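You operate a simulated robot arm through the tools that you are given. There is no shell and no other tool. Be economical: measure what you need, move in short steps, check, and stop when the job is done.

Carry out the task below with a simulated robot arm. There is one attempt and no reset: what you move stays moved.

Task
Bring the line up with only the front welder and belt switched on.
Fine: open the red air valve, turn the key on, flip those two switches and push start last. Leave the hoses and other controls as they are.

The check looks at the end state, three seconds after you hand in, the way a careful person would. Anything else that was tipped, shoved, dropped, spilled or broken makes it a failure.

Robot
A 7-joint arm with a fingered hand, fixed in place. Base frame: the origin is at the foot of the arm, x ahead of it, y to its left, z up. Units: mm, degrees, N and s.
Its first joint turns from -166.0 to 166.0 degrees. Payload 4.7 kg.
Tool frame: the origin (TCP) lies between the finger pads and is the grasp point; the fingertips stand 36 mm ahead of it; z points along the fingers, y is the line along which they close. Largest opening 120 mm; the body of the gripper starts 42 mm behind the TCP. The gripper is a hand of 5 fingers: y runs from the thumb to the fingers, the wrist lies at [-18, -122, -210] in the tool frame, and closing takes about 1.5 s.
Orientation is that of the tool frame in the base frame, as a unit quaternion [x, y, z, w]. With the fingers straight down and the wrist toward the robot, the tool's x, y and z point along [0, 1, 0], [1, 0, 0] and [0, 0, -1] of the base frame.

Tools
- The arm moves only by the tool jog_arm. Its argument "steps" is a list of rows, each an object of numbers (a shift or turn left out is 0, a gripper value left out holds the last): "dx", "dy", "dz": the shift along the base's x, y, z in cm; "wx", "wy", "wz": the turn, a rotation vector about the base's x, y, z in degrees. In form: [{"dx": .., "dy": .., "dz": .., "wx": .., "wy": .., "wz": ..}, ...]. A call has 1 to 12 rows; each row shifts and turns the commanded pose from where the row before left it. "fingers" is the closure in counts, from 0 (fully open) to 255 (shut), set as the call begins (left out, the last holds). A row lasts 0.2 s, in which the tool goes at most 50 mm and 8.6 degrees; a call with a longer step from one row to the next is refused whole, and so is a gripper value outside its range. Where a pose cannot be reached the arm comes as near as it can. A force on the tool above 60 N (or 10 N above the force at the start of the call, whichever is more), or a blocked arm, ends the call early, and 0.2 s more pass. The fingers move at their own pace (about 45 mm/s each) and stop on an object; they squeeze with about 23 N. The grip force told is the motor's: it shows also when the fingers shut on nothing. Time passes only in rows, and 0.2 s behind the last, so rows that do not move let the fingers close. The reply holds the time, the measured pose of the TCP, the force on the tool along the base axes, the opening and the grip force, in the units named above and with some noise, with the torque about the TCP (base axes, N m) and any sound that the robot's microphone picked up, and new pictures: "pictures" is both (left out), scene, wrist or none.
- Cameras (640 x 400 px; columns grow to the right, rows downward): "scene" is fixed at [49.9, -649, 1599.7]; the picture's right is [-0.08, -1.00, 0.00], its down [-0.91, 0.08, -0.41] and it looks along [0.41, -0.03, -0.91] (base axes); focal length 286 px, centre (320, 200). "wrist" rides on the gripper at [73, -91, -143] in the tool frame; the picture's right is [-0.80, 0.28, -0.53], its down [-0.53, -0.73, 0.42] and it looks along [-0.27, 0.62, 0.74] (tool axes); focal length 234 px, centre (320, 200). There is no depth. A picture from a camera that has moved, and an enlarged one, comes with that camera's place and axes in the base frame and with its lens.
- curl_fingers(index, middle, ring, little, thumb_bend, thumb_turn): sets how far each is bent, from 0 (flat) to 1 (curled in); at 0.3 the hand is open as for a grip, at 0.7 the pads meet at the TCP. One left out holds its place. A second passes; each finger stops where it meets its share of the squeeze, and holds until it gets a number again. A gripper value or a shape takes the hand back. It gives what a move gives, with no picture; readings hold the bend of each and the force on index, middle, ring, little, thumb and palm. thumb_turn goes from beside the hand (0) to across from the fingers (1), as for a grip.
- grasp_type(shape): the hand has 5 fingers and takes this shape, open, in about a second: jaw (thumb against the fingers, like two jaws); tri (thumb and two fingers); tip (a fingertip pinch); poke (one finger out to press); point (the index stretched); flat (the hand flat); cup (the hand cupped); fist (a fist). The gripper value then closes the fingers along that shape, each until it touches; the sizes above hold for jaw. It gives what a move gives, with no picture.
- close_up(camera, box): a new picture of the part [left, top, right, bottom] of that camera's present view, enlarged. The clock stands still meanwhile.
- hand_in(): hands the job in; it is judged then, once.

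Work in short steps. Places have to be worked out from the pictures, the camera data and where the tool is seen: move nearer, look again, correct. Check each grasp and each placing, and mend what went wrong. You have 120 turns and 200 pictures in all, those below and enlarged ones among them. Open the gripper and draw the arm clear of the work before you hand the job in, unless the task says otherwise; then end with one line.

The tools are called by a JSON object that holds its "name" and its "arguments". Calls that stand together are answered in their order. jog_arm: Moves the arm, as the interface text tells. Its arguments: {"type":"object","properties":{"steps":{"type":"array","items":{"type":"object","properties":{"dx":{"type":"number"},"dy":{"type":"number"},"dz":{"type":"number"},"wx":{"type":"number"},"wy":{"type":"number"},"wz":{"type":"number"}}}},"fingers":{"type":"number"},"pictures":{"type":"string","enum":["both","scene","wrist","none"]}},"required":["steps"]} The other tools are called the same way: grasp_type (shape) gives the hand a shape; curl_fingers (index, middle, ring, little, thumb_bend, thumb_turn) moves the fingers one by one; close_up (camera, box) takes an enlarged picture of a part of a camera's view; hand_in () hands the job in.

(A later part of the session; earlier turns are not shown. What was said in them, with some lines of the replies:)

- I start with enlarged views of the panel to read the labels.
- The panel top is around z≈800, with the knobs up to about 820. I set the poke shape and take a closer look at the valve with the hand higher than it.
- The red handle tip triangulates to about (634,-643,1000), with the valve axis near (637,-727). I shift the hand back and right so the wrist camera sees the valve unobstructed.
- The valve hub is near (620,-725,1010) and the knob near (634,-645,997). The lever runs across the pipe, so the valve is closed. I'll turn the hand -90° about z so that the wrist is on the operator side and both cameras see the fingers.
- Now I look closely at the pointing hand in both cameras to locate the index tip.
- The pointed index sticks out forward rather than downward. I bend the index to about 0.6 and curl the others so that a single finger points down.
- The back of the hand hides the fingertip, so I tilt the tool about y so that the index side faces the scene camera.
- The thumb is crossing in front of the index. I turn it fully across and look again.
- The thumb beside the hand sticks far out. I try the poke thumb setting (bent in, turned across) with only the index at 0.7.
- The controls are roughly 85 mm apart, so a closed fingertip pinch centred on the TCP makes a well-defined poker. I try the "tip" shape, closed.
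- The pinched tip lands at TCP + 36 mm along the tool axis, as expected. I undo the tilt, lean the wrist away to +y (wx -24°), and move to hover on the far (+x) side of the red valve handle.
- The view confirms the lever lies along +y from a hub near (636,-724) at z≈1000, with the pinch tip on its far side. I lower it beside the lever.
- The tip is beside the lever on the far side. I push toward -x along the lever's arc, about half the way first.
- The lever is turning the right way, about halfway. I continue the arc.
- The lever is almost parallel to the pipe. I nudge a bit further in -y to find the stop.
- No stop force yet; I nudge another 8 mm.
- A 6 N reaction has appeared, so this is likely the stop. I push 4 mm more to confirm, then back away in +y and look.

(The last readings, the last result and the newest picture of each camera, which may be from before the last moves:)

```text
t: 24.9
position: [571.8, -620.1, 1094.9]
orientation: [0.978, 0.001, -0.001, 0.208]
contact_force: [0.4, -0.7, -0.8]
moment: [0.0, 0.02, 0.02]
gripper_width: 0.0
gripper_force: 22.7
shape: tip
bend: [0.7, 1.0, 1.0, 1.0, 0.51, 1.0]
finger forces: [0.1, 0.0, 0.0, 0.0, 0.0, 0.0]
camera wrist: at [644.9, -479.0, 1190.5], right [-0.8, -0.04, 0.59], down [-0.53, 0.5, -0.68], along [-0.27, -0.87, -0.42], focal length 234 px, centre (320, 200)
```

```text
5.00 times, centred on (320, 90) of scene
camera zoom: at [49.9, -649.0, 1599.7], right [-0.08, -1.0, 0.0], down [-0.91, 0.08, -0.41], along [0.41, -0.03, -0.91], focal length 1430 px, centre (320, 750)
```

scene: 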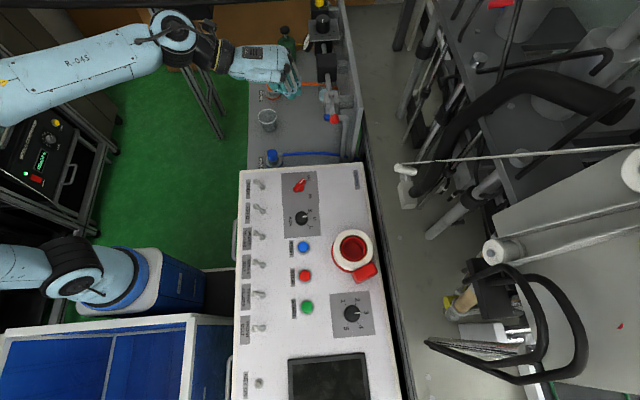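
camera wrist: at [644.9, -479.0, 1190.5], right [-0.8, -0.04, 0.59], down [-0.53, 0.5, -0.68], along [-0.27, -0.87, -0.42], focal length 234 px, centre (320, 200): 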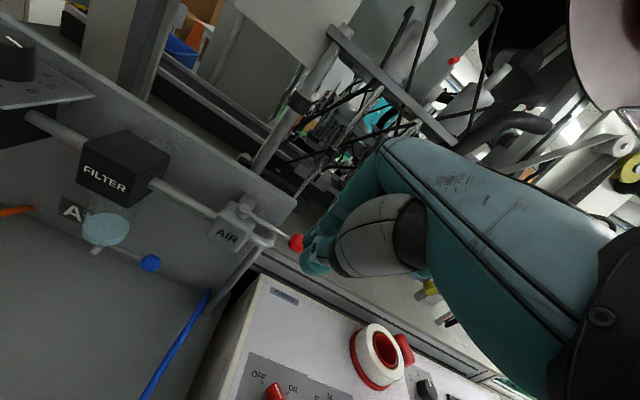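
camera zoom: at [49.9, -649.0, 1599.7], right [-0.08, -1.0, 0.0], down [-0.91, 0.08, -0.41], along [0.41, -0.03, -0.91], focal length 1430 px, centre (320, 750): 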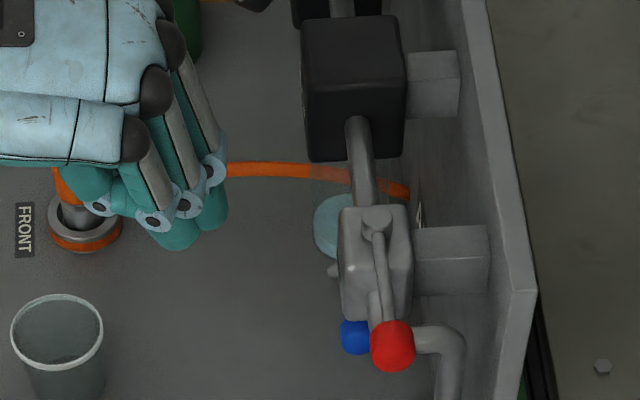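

The valve is fully open against its stop. Next is the key: its knob is near (453,-621), top z≈822, with the pointer at azimuth about -40°. It needs about 90° clockwise, so I straighten the tool and hover beside the pointer end at (486,-611).

{"name": "jog_arm", "arguments": {"steps": [{"wx": 8, "dx": -1.5}, {"wx": 8, "dx": -1.5}, {"wx": 8, "dx": -1.5}, {"dx": -2, "dz": -3}, {"dx": -2.1, "dy": 0.9, "dz": -4}, {"dz": -4}, {"dz": -4}, {"dz": -2}, {}], "pictures": "both"}}

{"name": "close_up", "arguments": {"camera": "wrist", "box": [200, 180, 440, 330]}}

{"name": "close_up", "arguments": {"camera": "scene", "box": [240, 150, 360, 230]}}

```text
t: 26.9
position: [483.2, -612.9, 926.1]
orientation: [1.0, 0.001, -0.001, -0.001]
contact_force: [-0.1, 0.7, -0.4]
moment: [0.01, 0.03, 0.03]
gripper_width: 0.0
gripper_force: 23.0
shape: tip
bend: [0.7, 1.0, 1.0, 1.0, 0.51, 1.0]
finger forces: [0.0, 0.0, 0.0, 0.0, 0.0, 0.1]
camera wrist: at [556.3, -521.4, 1070.8], right [-0.8, -0.28, 0.53], down [-0.53, 0.73, -0.42], along [-0.27, -0.62, -0.74], focal length 234 px, centre (320, 200)
```

scene: 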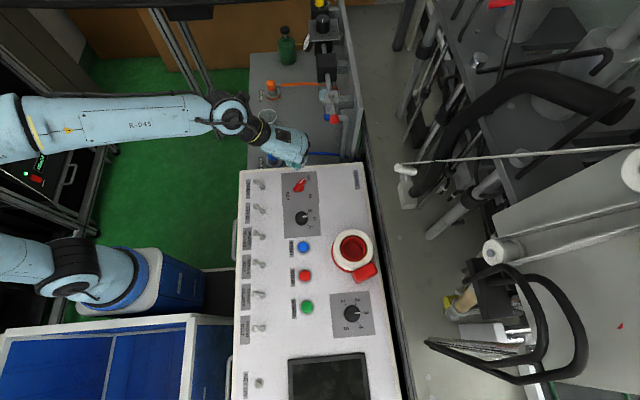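
wrist: 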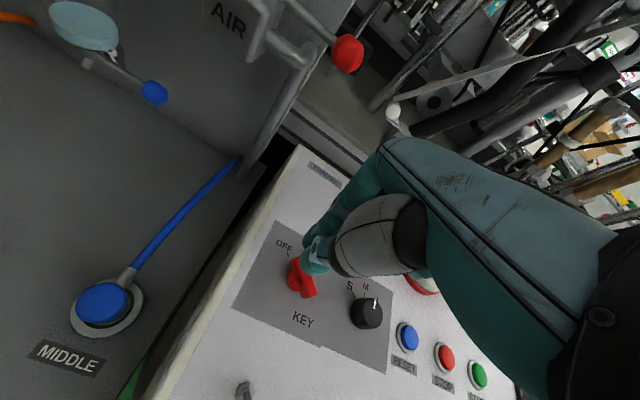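

```text
2.67 times, centred on (320, 255) of wrist
camera zoom: at [556.3, -521.4, 1070.8], right [-0.8, -0.28, 0.53], down [-0.53, 0.73, -0.42], along [-0.27, -0.62, -0.74], focal length 624 px, centre (320, 53)
```

zoom: 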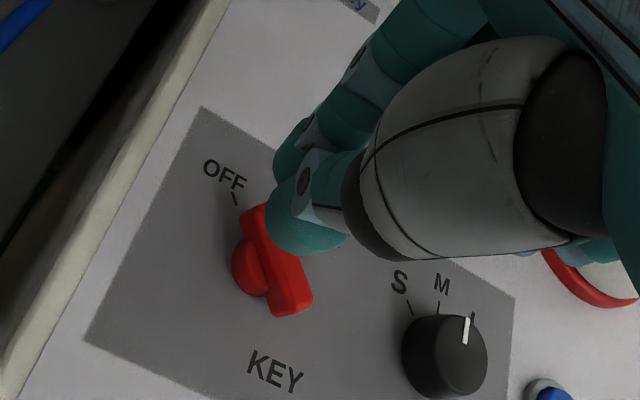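

```text
5.00 times, centred on (300, 190) of scene
camera zoom: at [49.9, -649.0, 1599.7], right [-0.08, -1.0, 0.0], down [-0.91, 0.08, -0.41], along [0.41, -0.03, -0.91], focal length 1430 px, centre (420, 250)
```

zoom: 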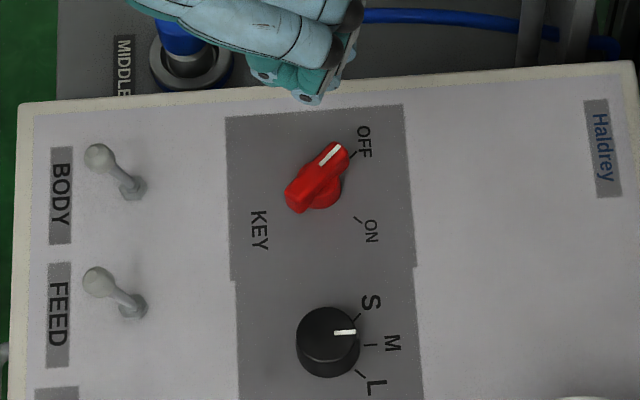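

The wing's top centre is at about (452,-616.5,825) and the panel surface at z≈806. I shift slightly to +y and lower beside the pointer end.

{"name": "jog_arm", "arguments": {"steps": [{"dx": 0.2, "dy": 0.7, "dz": -3}, {"dz": -3}, {"dz": -1.4}, {}], "pictures": "wrist"}}

{"name": "close_up", "arguments": {"camera": "wrist", "box": [240, 200, 400, 300]}}

{"name": "close_up", "arguments": {"camera": "scene", "box": [240, 150, 360, 230]}}

```text
t: 27.9
position: [486.2, -604.3, 851.4]
orientation: [1.0, -0.001, 0.0, 0.0]
contact_force: [-0.1, -1.3, 0.5]
moment: [-0.03, 0.0, 0.0]
gripper_width: 0.0
gripper_force: 22.5
shape: tip
bend: [0.7, 1.0, 1.0, 1.0, 0.51, 1.0]
finger forces: [0.1, 0.0, 0.1, 0.1, 0.1, 0.0]
camera wrist: at [559.1, -513.9, 995.5], right [-0.8, -0.28, 0.53], down [-0.53, 0.73, -0.42], along [-0.27, -0.62, -0.74], focal length 234 px, centre (320, 200)
```

wrist: 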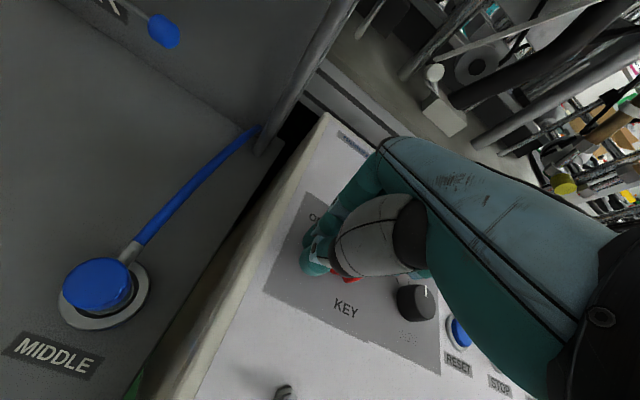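

```text
4.00 times, centred on (320, 250) of wrist
camera zoom: at [559.1, -513.9, 995.5], right [-0.8, -0.28, 0.53], down [-0.53, 0.73, -0.42], along [-0.27, -0.62, -0.74], focal length 937 px, centre (320, 0)
```

zoom: 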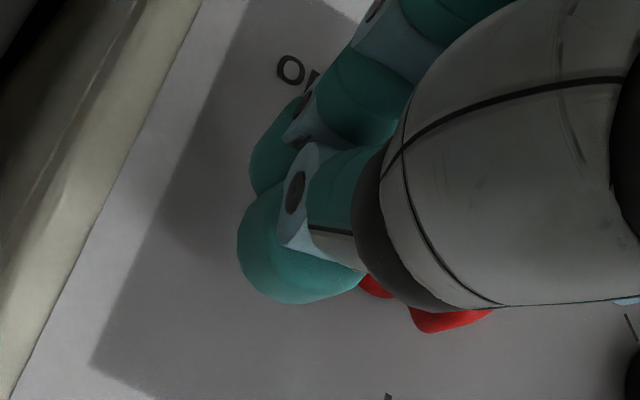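

```text
5.00 times, centred on (300, 190) of scene
camera zoom: at [49.9, -649.0, 1599.7], right [-0.08, -1.0, 0.0], down [-0.91, 0.08, -0.41], along [0.41, -0.03, -0.91], focal length 1430 px, centre (420, 250)
```

zoom: 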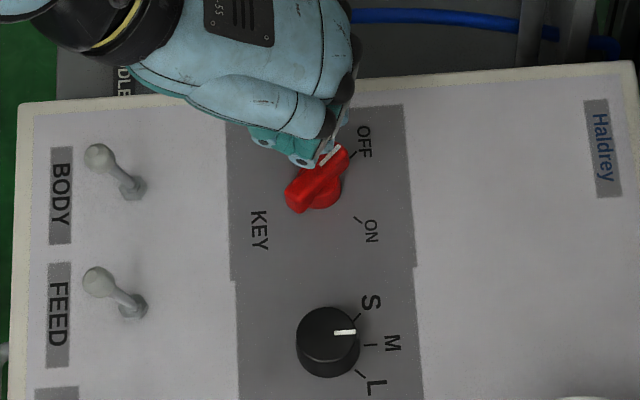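

Still clear of contact. I lower 4 mm and push along the clockwise arc, roughly half the travel.

{"name": "jog_arm", "arguments": {"steps": [{"dz": -0.4}, {"dx": -0.5, "dy": -0.8}, {"dx": -0.3, "dy": -0.8}, {"dx": -0.4, "dy": -0.8}, {}], "pictures": "none"}}

{"name": "close_up", "arguments": {"camera": "wrist", "box": [240, 200, 400, 300]}}

{"name": "close_up", "arguments": {"camera": "scene", "box": [240, 150, 360, 230]}}

```text
t: 29.1
position: [472.5, -629.6, 848.1]
orientation: [1.0, 0.0, 0.0, 0.001]
contact_force: [1.6, 0.4, 0.1]
moment: [-0.01, -0.04, -0.01]
gripper_width: 0.0
gripper_force: 23.1
shape: tip
bend: [0.7, 1.0, 1.0, 1.0, 0.51, 1.0]
finger forces: [0.0, 0.1, 0.1, 0.1, 0.1, 0.0]
```

```text
4.00 times, centred on (320, 250) of wrist
camera zoom: at [546.3, -538.7, 992.8], right [-0.8, -0.28, 0.53], down [-0.53, 0.73, -0.42], along [-0.27, -0.62, -0.74], focal length 937 px, centre (320, 0)
```

zoom: 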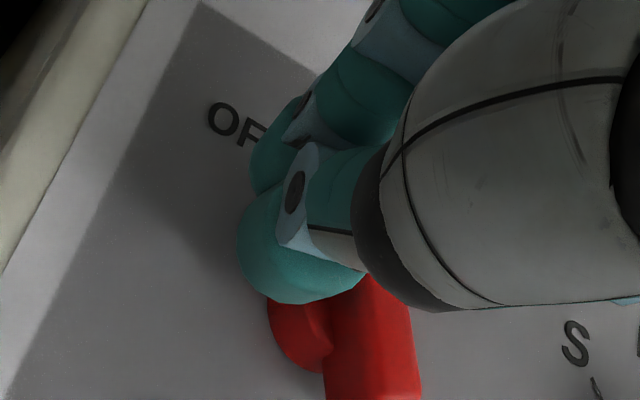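

```text
5.00 times, centred on (300, 190) of scene
camera zoom: at [49.9, -649.0, 1599.7], right [-0.08, -1.0, 0.0], down [-0.91, 0.08, -0.41], along [0.41, -0.03, -0.91], focal length 1430 px, centre (420, 250)
```

zoom: 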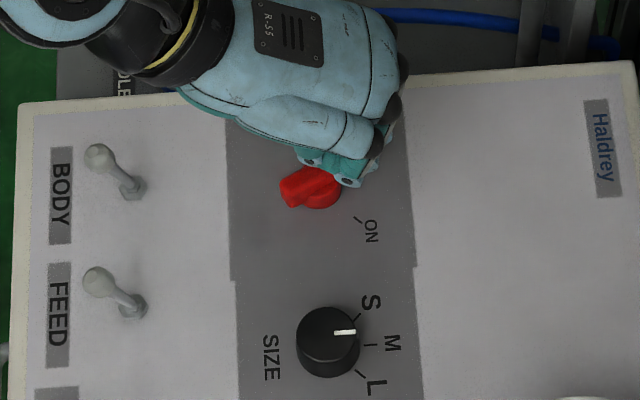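

The knob is turning, at about -80° now. I continue the arc toward ON.

{"name": "jog_arm", "arguments": {"steps": [{"dx": -0.6, "dy": -0.6}, {"dx": -0.6, "dy": -0.4}, {"dx": -0.6, "dy": -0.2}, {}], "pictures": "none"}}

{"name": "close_up", "arguments": {"camera": "wrist", "box": [240, 200, 400, 300]}}

{"name": "close_up", "arguments": {"camera": "scene", "box": [240, 150, 360, 230]}}

```text
t: 30.1
position: [455.3, -640.8, 848.8]
orientation: [1.0, 0.0, 0.0, 0.001]
contact_force: [10.1, -8.1, 4.7]
moment: [-0.16, -0.28, -0.08]
gripper_width: 0.0
gripper_force: 23.3
shape: tip
bend: [0.7, 1.0, 1.0, 1.0, 0.53, 1.0]
finger forces: [0.0, 0.0, 0.0, 0.0, 0.1, 0.1]
```

```text
4.00 times, centred on (320, 250) of wrist
camera zoom: at [528.2, -550.9, 992.8], right [-0.8, -0.28, 0.53], down [-0.53, 0.73, -0.43], along [-0.27, -0.62, -0.74], focal length 937 px, centre (320, 0)
```

zoom: 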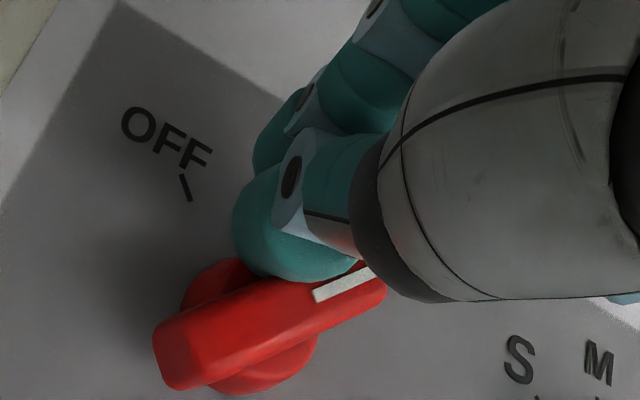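

```text
5.00 times, centred on (300, 190) of scene
camera zoom: at [49.9, -649.0, 1599.7], right [-0.08, -1.0, 0.0], down [-0.91, 0.08, -0.41], along [0.41, -0.03, -0.91], focal length 1430 px, centre (420, 250)
```

zoom: 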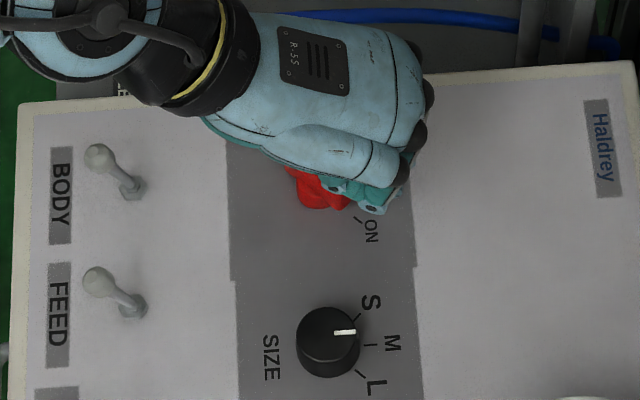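

The knob shows a 13 N reaction, so it's near its stop. I back off, lift, and look.

{"name": "jog_arm", "arguments": {"steps": [{"dx": 0.8, "dy": -0.6}, {"dz": 3}, {"dz": 3, "dx": 3}, {"dz": 3, "dx": 4}, {"dx": 4, "dy": 3}], "pictures": "scene"}}

{"name": "close_up", "arguments": {"camera": "scene", "box": [240, 150, 360, 230]}}

{"name": "close_up", "arguments": {"camera": "scene", "box": [220, 330, 310, 400]}}

```text
t: 31.3
position: [571.2, -615.4, 937.2]
orientation: [1.0, -0.001, 0.0, -0.001]
contact_force: [-0.6, -0.3, -0.4]
moment: [-0.01, -0.01, -0.02]
gripper_width: 0.0
gripper_force: 23.2
shape: tip
bend: [0.7, 1.0, 1.0, 1.0, 0.52, 1.0]
finger forces: [0.0, 0.1, 0.1, 0.1, 0.0, 0.0]
```

scene: 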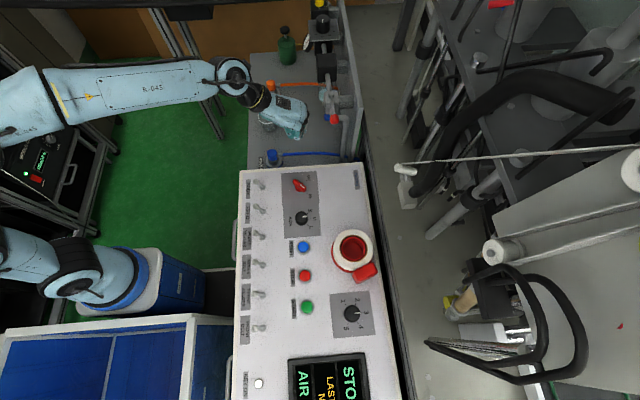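

```text
5.00 times, centred on (300, 190) of scene
camera zoom: at [49.9, -649.0, 1599.7], right [-0.08, -1.0, 0.0], down [-0.91, 0.08, -0.41], along [0.41, -0.03, -0.91], focal length 1430 px, centre (420, 250)
```

zoom: 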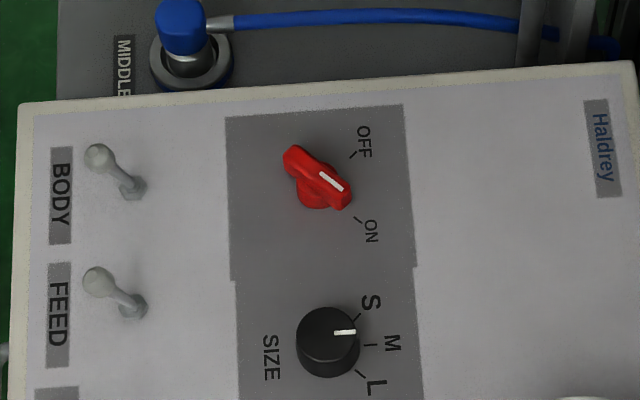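

```text
5.71 times, centred on (265, 365) of scene
camera zoom: at [49.9, -649.0, 1599.7], right [-0.08, -1.0, 0.0], down [-0.91, 0.08, -0.41], along [0.41, -0.03, -0.91], focal length 1634 px, centre (634, -743)
```

zoom: 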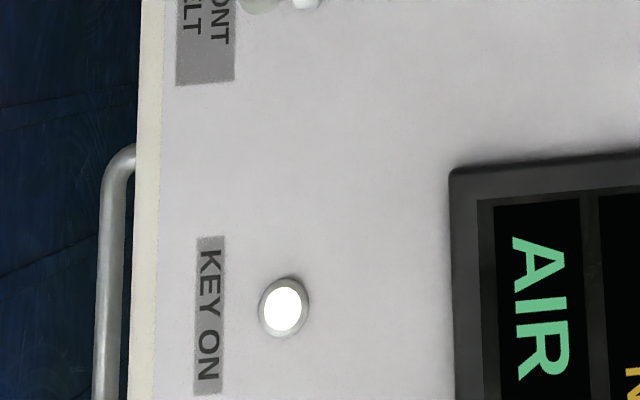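

The KEY ON lamp is lit and the screen shows AIR in green. The front welder toggle base is near (145,-501), with its tip near y -486 and z≈842. I move to hover on its +y side.

{"name": "jog_arm", "arguments": {"steps": [{"dx": -4.3, "dy": 1.6}, {"dx": -4.3, "dy": 1.6}, {"dx": -4.3, "dy": 1.6}, {"dx": -4.3, "dy": 1.6}, {"dx": -4.3, "dy": 1.6}, {"dx": -4.3, "dy": 1.6}, {"dx": -4.3, "dy": 1.6}, {"dx": -4.3, "dy": 1.6}, {"dx": -4.3, "dy": 1.6}, {"dx": -3.9, "dy": 1.6}, {}], "pictures": "both"}}

{"name": "close_up", "arguments": {"camera": "wrist", "box": [200, 180, 440, 330]}}

{"name": "close_up", "arguments": {"camera": "scene", "box": [200, 250, 320, 350]}}

```text
t: 33.7
position: [148.0, -455.5, 938.6]
orientation: [1.0, 0.0, 0.0, 0.0]
contact_force: [0.0, -0.3, -0.5]
moment: [-0.01, 0.02, 0.0]
gripper_width: 0.0
gripper_force: 23.1
shape: tip
bend: [0.7, 1.0, 1.0, 1.0, 0.52, 1.0]
finger forces: [0.0, 0.0, 0.1, 0.0, 0.0, 0.1]
camera wrist: at [221.4, -364.6, 1083.2], right [-0.8, -0.28, 0.53], down [-0.53, 0.73, -0.42], along [-0.27, -0.62, -0.74], focal length 234 px, centre (320, 200)
```

scene: 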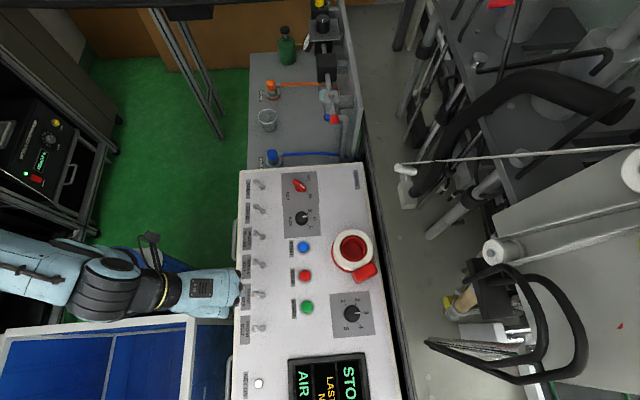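
wrist: 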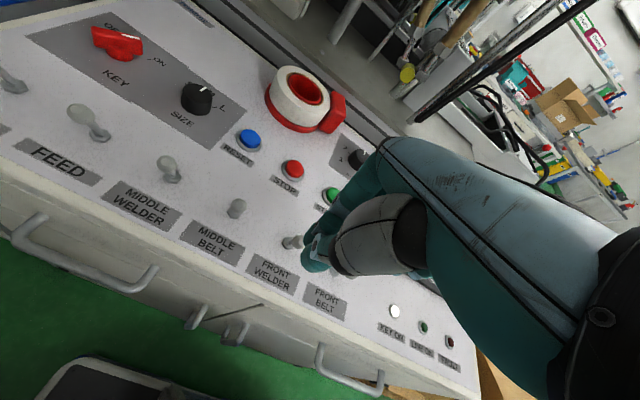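

```text
2.67 times, centred on (320, 255) of wrist
camera zoom: at [221.4, -364.6, 1083.2], right [-0.8, -0.28, 0.53], down [-0.53, 0.73, -0.42], along [-0.27, -0.62, -0.74], focal length 624 px, centre (320, 53)
```

zoom: 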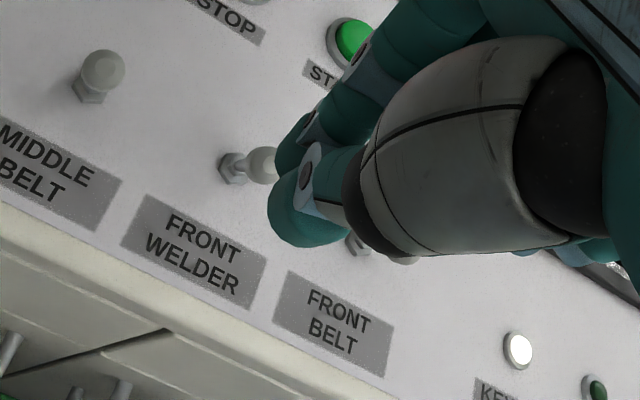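

```text
4.00 times, centred on (260, 300) of scene
camera zoom: at [49.9, -649.0, 1599.7], right [-0.08, -1.0, 0.0], down [-0.91, 0.08, -0.41], along [0.41, -0.03, -0.91], focal length 1144 px, centre (560, -200)
```

zoom: 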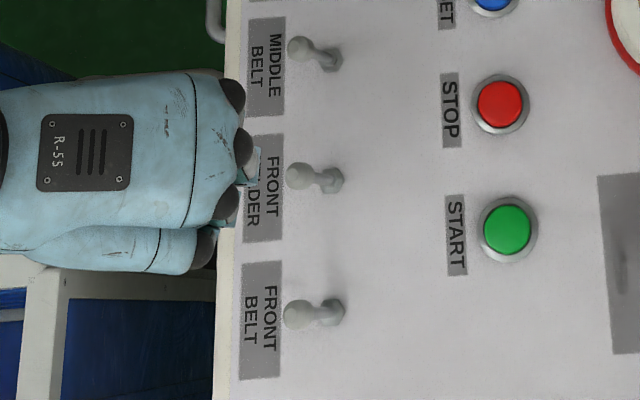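

The ball end of the front welder lever is at about (142.5,-488,850). I lower the tip to z≈841 on its +y side and push toward -y.

{"name": "jog_arm", "arguments": {"steps": [{"dx": -0.5, "dz": -3}, {"dz": -3}, {"dy": -1}, {"dy": -0.8}, {"dy": -0.8}, {"dy": -0.8}, {}], "pictures": "none"}}

{"name": "close_up", "arguments": {"camera": "wrist", "box": [220, 190, 400, 310]}}

{"name": "close_up", "arguments": {"camera": "scene", "box": [210, 260, 330, 340]}}

```text
t: 35.3
position: [142.3, -491.3, 880.0]
orientation: [1.0, 0.0, 0.0, 0.0]
contact_force: [-0.4, -0.2, -0.1]
moment: [0.02, -0.05, -0.02]
gripper_width: 0.1
gripper_force: 22.7
shape: tip
bend: [0.7, 1.0, 1.0, 1.0, 0.52, 1.0]
finger forces: [0.1, 0.0, 0.0, 0.0, 0.0, 0.0]
```

```text
3.33 times, centred on (310, 250) of wrist
camera zoom: at [215.0, -400.4, 1024.2], right [-0.8, -0.28, 0.53], down [-0.53, 0.73, -0.42], along [-0.27, -0.62, -0.74], focal length 781 px, centre (353, 33)
```

zoom: 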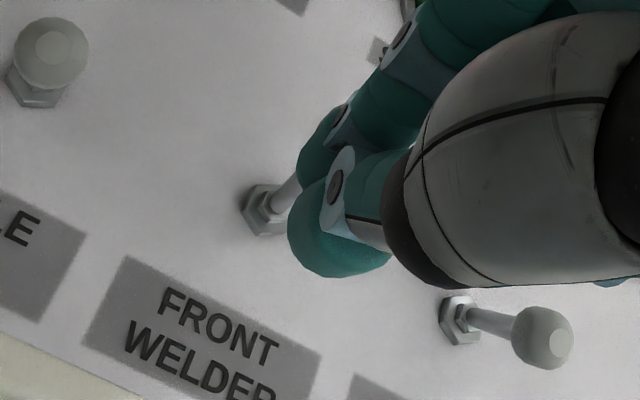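

```text
5.00 times, centred on (270, 300) of scene
camera zoom: at [49.9, -649.0, 1599.7], right [-0.08, -1.0, 0.0], down [-0.91, 0.08, -0.41], along [0.41, -0.03, -0.91], focal length 1430 px, centre (570, -300)
```

zoom: 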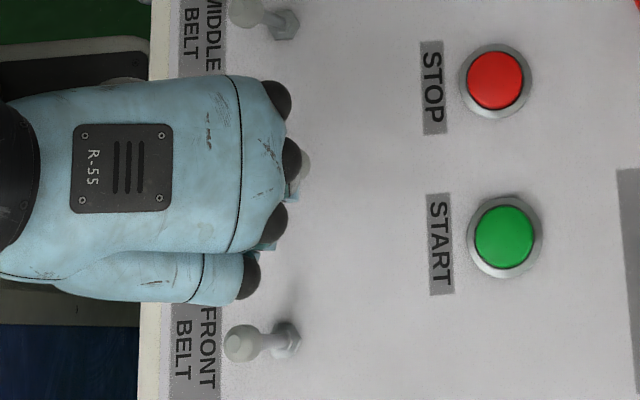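

The ball now seems past vertical. I push 8 mm further, then back off in +y and look.

{"name": "jog_arm", "arguments": {"steps": [{"dy": -0.5}, {"dy": -0.4}, {}, {"dy": 2}, {"dy": 2}, {"dz": 3}, {"dz": 3}], "pictures": "none"}}

{"name": "close_up", "arguments": {"camera": "scene", "box": [210, 260, 330, 340]}}

{"name": "close_up", "arguments": {"camera": "wrist", "box": [180, 180, 420, 330]}}

```text
t: 36.9
position: [140.1, -460.6, 937.2]
orientation: [1.0, -0.001, -0.001, 0.0]
contact_force: [0.6, -1.2, 0.9]
moment: [0.0, 0.0, 0.0]
gripper_width: 0.0
gripper_force: 22.9
shape: tip
bend: [0.7, 1.0, 1.0, 1.0, 0.51, 1.0]
finger forces: [0.1, 0.0, 0.0, 0.0, 0.1, 0.0]
```

```text
5.00 times, centred on (270, 300) of scene
camera zoom: at [49.9, -649.0, 1599.7], right [-0.08, -1.0, 0.0], down [-0.91, 0.08, -0.41], along [0.41, -0.03, -0.91], focal length 1430 px, centre (570, -300)
```

zoom: 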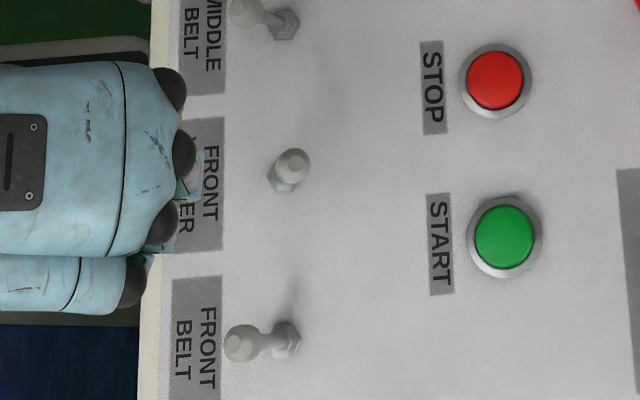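

```text
2.67 times, centred on (300, 255) of wrist
camera zoom: at [213.6, -368.4, 1081.6], right [-0.8, -0.28, 0.53], down [-0.53, 0.73, -0.42], along [-0.27, -0.62, -0.74], focal length 624 px, centre (373, 53)
```

zoom: 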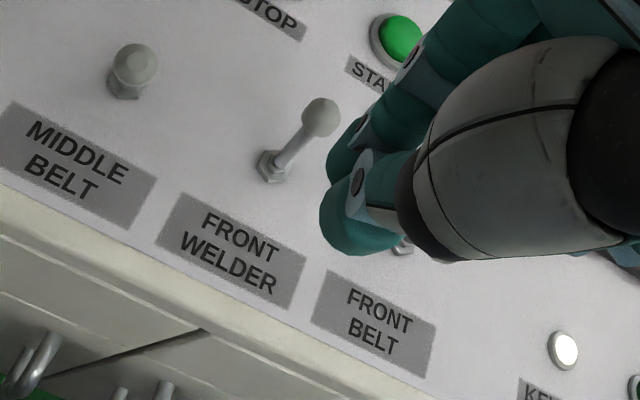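

The front welder lever is flipped. Now I do the same for the front belt lever at x≈63.5.

{"name": "jog_arm", "arguments": {"steps": [{"dx": -3.8}, {"dx": -3.8}, {"dy": 0.4, "dz": -3}, {"dz": -2.8}, {}], "pictures": "none"}}

{"name": "close_up", "arguments": {"camera": "wrist", "box": [180, 180, 420, 330]}}

{"name": "close_up", "arguments": {"camera": "scene", "box": [210, 290, 330, 370]}}

```text
t: 38.1
position: [65.0, -457.7, 880.8]
orientation: [1.0, 0.0, 0.0, 0.0]
contact_force: [0.1, 0.3, -0.5]
moment: [-0.03, -0.01, 0.03]
gripper_width: 0.0
gripper_force: 22.9
shape: tip
bend: [0.7, 1.0, 1.0, 1.0, 0.51, 1.0]
finger forces: [0.0, 0.0, 0.0, 0.0, 0.0, 0.1]
```

```text
2.67 times, centred on (300, 255) of wrist
camera zoom: at [137.7, -367.0, 1025.7], right [-0.8, -0.28, 0.53], down [-0.53, 0.73, -0.42], along [-0.27, -0.62, -0.74], focal length 624 px, centre (373, 53)
```

zoom: 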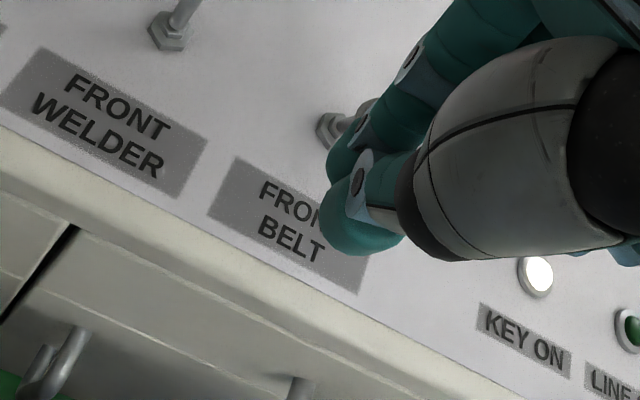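

```text
5.00 times, centred on (270, 330) of scene
camera zoom: at [49.9, -649.0, 1599.7], right [-0.08, -1.0, 0.0], down [-0.91, 0.08, -0.41], along [0.41, -0.03, -0.91], focal length 1430 px, centre (570, -450)
```

zoom: 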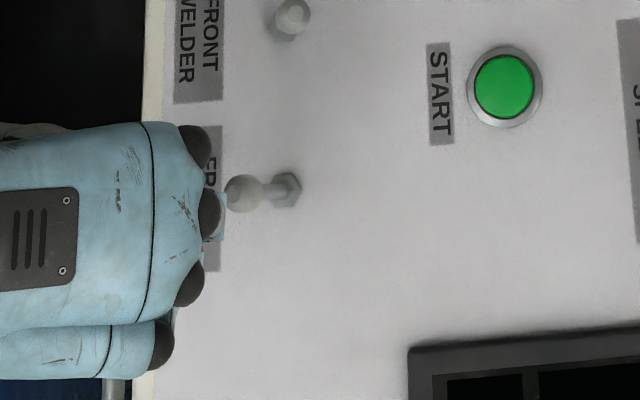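

Aligned with the front belt lever. I push in -y with the same travel, then back off and raise.

{"name": "jog_arm", "arguments": {"steps": [{"dy": -1}, {"dy": -0.8}, {"dy": -0.8}, {"dy": -0.8}, {"dy": -0.5}, {"dy": -0.3}, {}, {"dy": 2}, {"dy": 2}, {"dz": 3}, {"dz": 3}], "pictures": "none"}}

{"name": "close_up", "arguments": {"camera": "scene", "box": [210, 270, 330, 350]}}

{"name": "close_up", "arguments": {"camera": "scene", "box": [260, 330, 400, 400]}}

```text
t: 40.5
position: [67.1, -457.4, 939.6]
orientation: [1.0, 0.0, 0.0, -0.001]
contact_force: [-0.6, 0.6, -0.6]
moment: [0.02, -0.02, 0.0]
gripper_width: 0.0
gripper_force: 23.0
shape: tip
bend: [0.7, 1.0, 1.0, 1.0, 0.51, 1.0]
finger forces: [0.0, 0.0, 0.1, 0.0, 0.1, 0.1]
```

```text
5.00 times, centred on (270, 310) of scene
camera zoom: at [49.9, -649.0, 1599.7], right [-0.08, -1.0, 0.0], down [-0.91, 0.08, -0.41], along [0.41, -0.03, -0.91], focal length 1430 px, centre (570, -350)
```

zoom: 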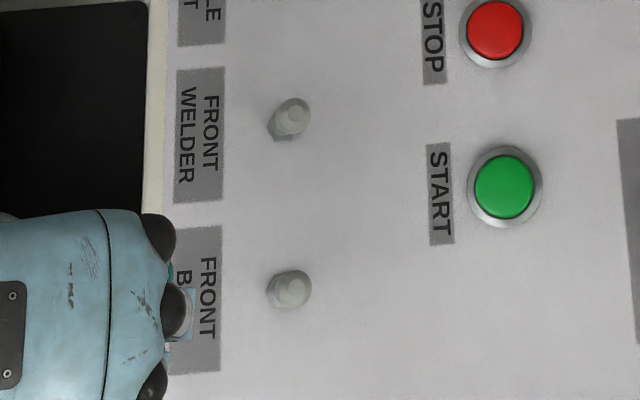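

```text
4.57 times, centred on (330, 365) of scene
camera zoom: at [49.9, -649.0, 1599.7], right [-0.08, -1.0, 0.0], down [-0.91, 0.08, -0.41], along [0.41, -0.03, -0.91], focal length 1307 px, centre (274, -554)
```

zoom: 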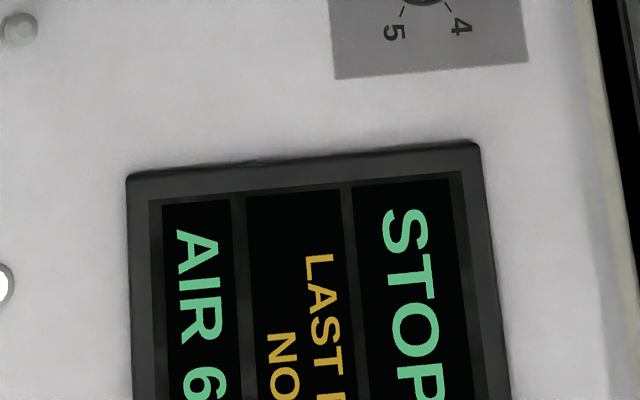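

Both toggles are on and the screen shows AIR 6… / STOP…. The start button is near (103,-615), so I move above it.

{"name": "jog_arm", "arguments": {"steps": [{"dx": 0.9, "dy": -4}, {"dx": 0.9, "dy": -4}, {"dx": 0.9, "dy": -4}, {"dx": 0.9, "dy": -3.8}, {"dz": -3}, {}], "pictures": "both"}}

{"name": "close_up", "arguments": {"camera": "wrist", "box": [200, 180, 440, 330]}}

```text
t: 41.9
position: [99.5, -615.3, 909.4]
orientation: [1.0, 0.0, 0.0, 0.0]
contact_force: [0.8, 0.3, -0.3]
moment: [0.04, -0.01, -0.02]
gripper_width: 0.0
gripper_force: 23.1
shape: tip
bend: [0.7, 1.0, 1.0, 1.0, 0.51, 1.0]
finger forces: [0.1, 0.1, 0.0, 0.1, 0.1, 0.1]
camera wrist: at [173.5, -525.5, 1055.0], right [-0.8, -0.28, 0.53], down [-0.53, 0.73, -0.42], along [-0.27, -0.62, -0.74], focal length 234 px, centre (320, 200)
```

scene: 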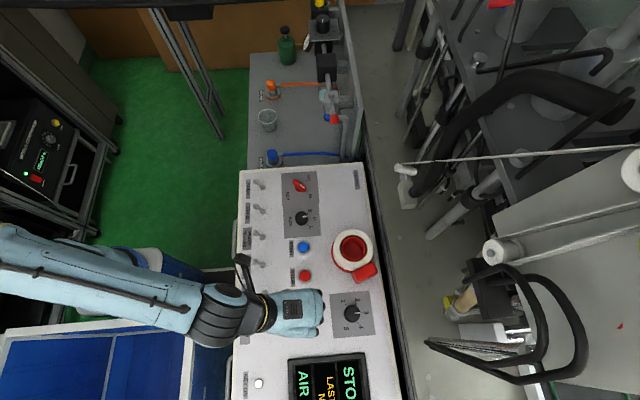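
wrist: 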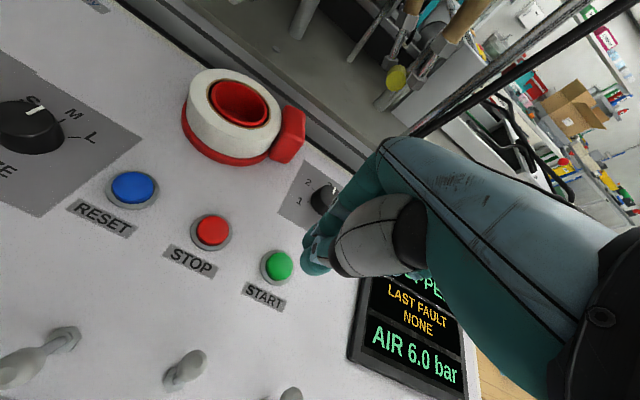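

```text
2.67 times, centred on (320, 255) of wrist
camera zoom: at [173.5, -525.5, 1055.0], right [-0.8, -0.28, 0.53], down [-0.53, 0.73, -0.42], along [-0.27, -0.62, -0.74], focal length 624 px, centre (320, 53)
```

zoom: 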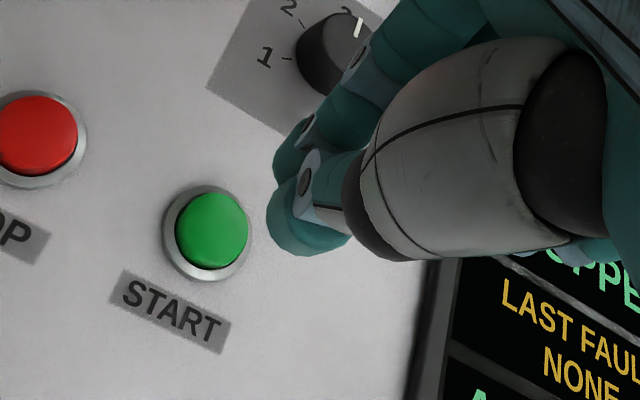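

Screen: STOPPED, LAST FAULT NONE, AIR 6.0 bar. The start button triangulates to (104,-616), so I lower toward it, going slowly near contact.

{"name": "jog_arm", "arguments": {"steps": [{"dx": 0.3, "dz": -2.5}, {"dz": -2}, {"dz": -0.5}, {"dz": -0.3}, {"dz": -0.3}, {"dz": -0.2}, {}], "pictures": "none"}}

{"name": "close_up", "arguments": {"camera": "wrist", "box": [200, 180, 460, 380]}}

```text
t: 43.5
position: [103.4, -615.3, 853.2]
orientation: [1.0, -0.001, -0.001, 0.0]
contact_force: [-0.6, 0.0, 0.1]
moment: [0.02, 0.0, 0.01]
gripper_width: 0.0
gripper_force: 22.9
shape: tip
bend: [0.7, 1.0, 1.0, 1.0, 0.51, 1.0]
finger forces: [0.1, 0.1, 0.1, 0.0, 0.1, 0.0]
```

```text
2.00 times, centred on (330, 280) of wrist
camera zoom: at [177.0, -524.9, 996.9], right [-0.8, -0.28, 0.53], down [-0.53, 0.73, -0.42], along [-0.27, -0.62, -0.74], focal length 468 px, centre (300, 40)
```

zoom: 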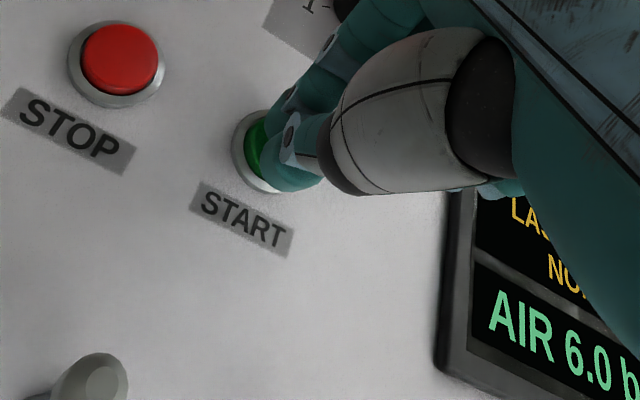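

No contact yet, and the tip looks a few mm off toward -x. I correct by 5 mm and press down slowly.

{"name": "jog_arm", "arguments": {"steps": [{"dx": 0.5, "dy": -0.2}, {"dz": -0.2}, {"dz": -0.2}, {"dz": -0.2}, {"dz": -0.2}, {}], "pictures": "none"}}

{"name": "close_up", "arguments": {"camera": "wrist", "box": [200, 180, 460, 380]}}

```text
t: 44.9
position: [110.0, -617.1, 844.9]
orientation: [1.0, 0.0, 0.001, 0.0]
contact_force: [-1.0, 0.3, 5.7]
moment: [-0.04, -0.03, -0.05]
gripper_width: 0.0
gripper_force: 23.6
shape: tip
bend: [0.7, 1.0, 1.0, 1.0, 0.51, 1.0]
finger forces: [0.0, 0.0, 0.1, 0.0, 0.0, 0.1]
heard: click
```

```text
2.00 times, centred on (330, 280) of wrist
camera zoom: at [182.6, -526.9, 989.2], right [-0.8, -0.28, 0.53], down [-0.53, 0.73, -0.42], along [-0.27, -0.62, -0.74], focal length 468 px, centre (300, 40)
```

zoom: 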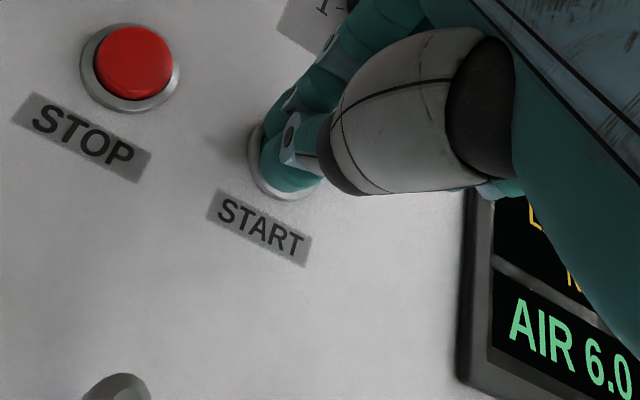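

A click was heard at about 6 N. I raise straight up, move clear, and check the screen.

{"name": "jog_arm", "arguments": {"steps": [{"dz": 3}, {"dz": 4}, {"dz": 4}, {"dz": 4}, {"dz": 4, "dx": 4}, {"dx": 4, "dy": 3, "dz": 3}, {"dx": 4, "dy": 4}, {"dx": 4, "dy": 4}, {"dx": 4, "dy": 4}], "pictures": "both"}}

{"name": "close_up", "arguments": {"camera": "scene", "box": [230, 340, 410, 400]}}

```text
refused: row 5 steps farther than a row can; nothing moved
```

```text
3.56 times, centred on (320, 370) of scene
camera zoom: at [49.9, -649.0, 1599.7], right [-0.08, -1.0, 0.0], down [-0.91, 0.08, -0.41], along [0.41, -0.03, -0.91], focal length 1017 px, centre (320, -404)
```

zoom: 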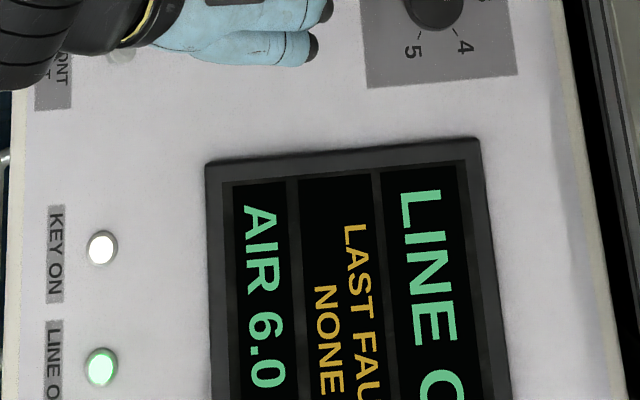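

The LINE ON lamp is lit with no fault. The retreat was refused for step size, so I rise with smaller steps.

{"name": "jog_arm", "arguments": {"steps": [{"dz": 3}, {"dz": 4}, {"dz": 4}, {"dz": 4}, {"dz": 4}, {"dx": 3, "dy": 3}, {"dx": 3, "dy": 3}, {"dx": 3, "dy": 3}, {"dx": 3, "dy": 3}, {"dx": 3, "dy": 3}, {"dx": 3, "dy": 3}], "fingers": 0, "pictures": "both"}}

{"name": "close_up", "arguments": {"camera": "scene", "box": [230, 160, 390, 260]}}

{"name": "close_up", "arguments": {"camera": "scene", "box": [220, 300, 380, 400]}}

```text
t: 47.3
position: [289.3, -438.6, 1033.2]
orientation: [1.0, 0.0, 0.0, 0.0]
contact_force: [0.0, 0.6, -1.1]
moment: [-0.01, -0.02, -0.06]
gripper_width: 119.8
gripper_force: 0.1
shape: tip
bend: [0.3, 0.98, 0.99, 0.99, 0.3, 0.98]
finger forces: [0.1, 0.1, 0.0, 0.1, 0.1, 0.0]
camera wrist: at [362.0, -348.2, 1177.5], right [-0.8, -0.28, 0.53], down [-0.53, 0.73, -0.42], along [-0.27, -0.62, -0.74], focal length 234 px, centre (320, 200)
```

scene: 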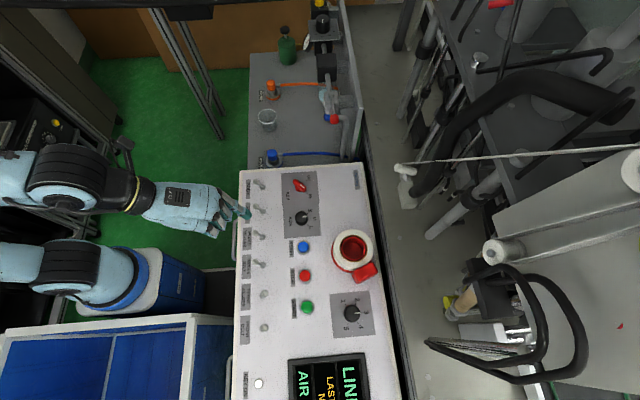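
wrist: 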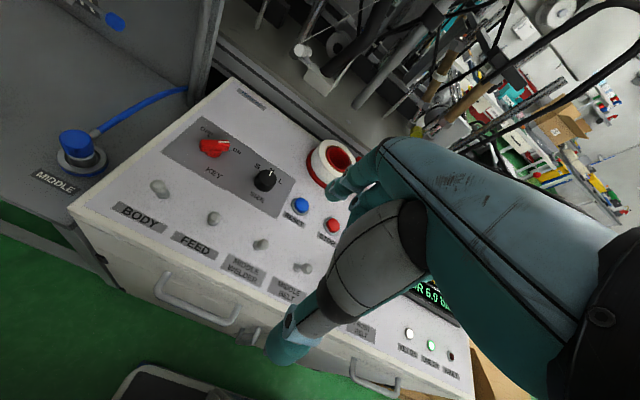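

```text
4.00 times, centred on (310, 210) of scene
camera zoom: at [49.9, -649.0, 1599.7], right [-0.08, -1.0, 0.0], down [-0.91, 0.08, -0.41], along [0.41, -0.03, -0.91], focal length 1144 px, centre (360, 160)
```

zoom: 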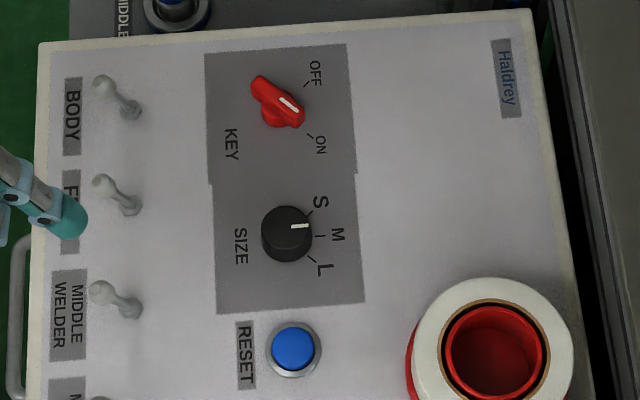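

```text
4.00 times, centred on (300, 350) of scene
camera zoom: at [49.9, -649.0, 1599.7], right [-0.08, -1.0, 0.0], down [-0.91, 0.08, -0.41], along [0.41, -0.03, -0.91], focal length 1144 px, centre (400, -400)
```

zoom: 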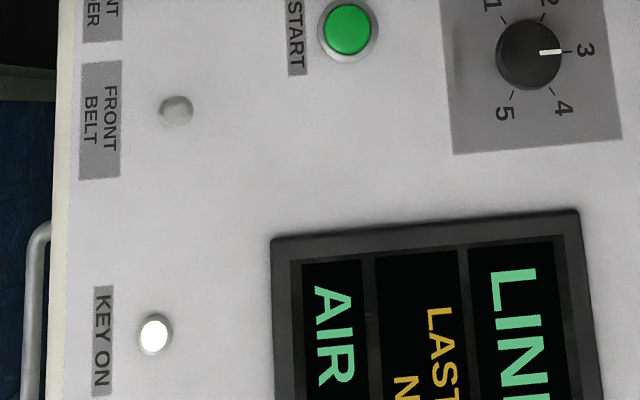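

Everything reads right: the line is on, there is no fault, and only the two front toggles are flipped. I draw the arm a little further clear and wait a moment to confirm it holds.

{"name": "jog_arm", "arguments": {"steps": [{"dz": 4, "dx": 2}, {"dz": 4, "dx": 2}, {"dz": 4, "dx": 2}, {"dy": 3}, {}, {}, {}, {}, {}], "pictures": "both"}}

{"name": "close_up", "arguments": {"camera": "scene", "box": [220, 300, 400, 400]}}

```text
t: 49.3
position: [348.6, -408.8, 1153.0]
orientation: [1.0, 0.001, 0.0, 0.001]
contact_force: [0.8, 0.3, -0.8]
moment: [-0.01, 0.01, 0.0]
gripper_width: 119.8
gripper_force: 0.1
shape: tip
bend: [0.3, 0.98, 0.99, 0.99, 0.3, 0.98]
finger forces: [0.0, 0.0, 0.0, 0.1, 0.0, 0.0]
camera wrist: at [423.1, -317.5, 1297.9], right [-0.8, -0.28, 0.53], down [-0.53, 0.73, -0.42], along [-0.27, -0.62, -0.74], focal length 234 px, centre (320, 200)
```

scene: 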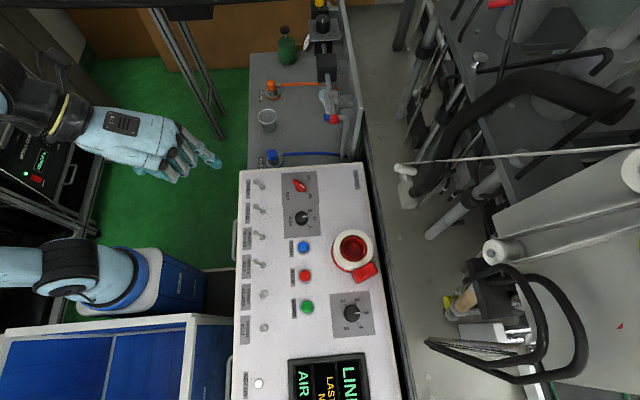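
wrist: 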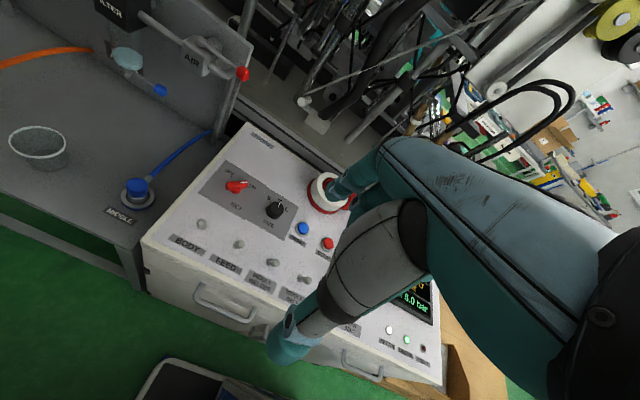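

```text
3.56 times, centred on (310, 350) of scene
camera zoom: at [49.9, -649.0, 1599.7], right [-0.08, -1.0, 0.0], down [-0.91, 0.08, -0.41], along [0.41, -0.03, -0.91], focal length 1017 px, centre (356, -333)
```

zoom: 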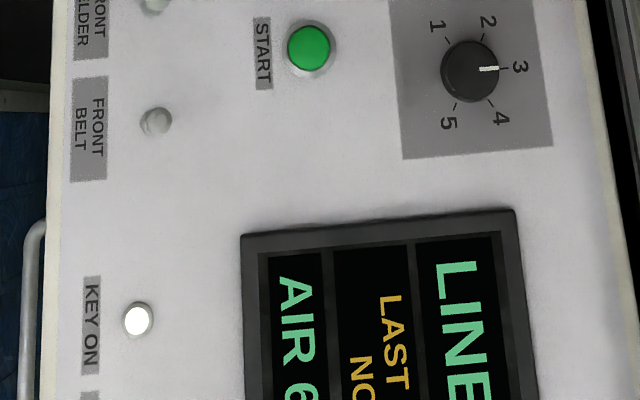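

The line is still on, the hand is open and clear of the work, and nothing else has moved, so I hand in.

{"name": "hand_in", "arguments": {}}

```text
The job is handed in.
```

The line is running with only the front welder and front belt switched on: the red air valve is open at 6.0 bar, the key is on, and I pressed start last with no fault showing.
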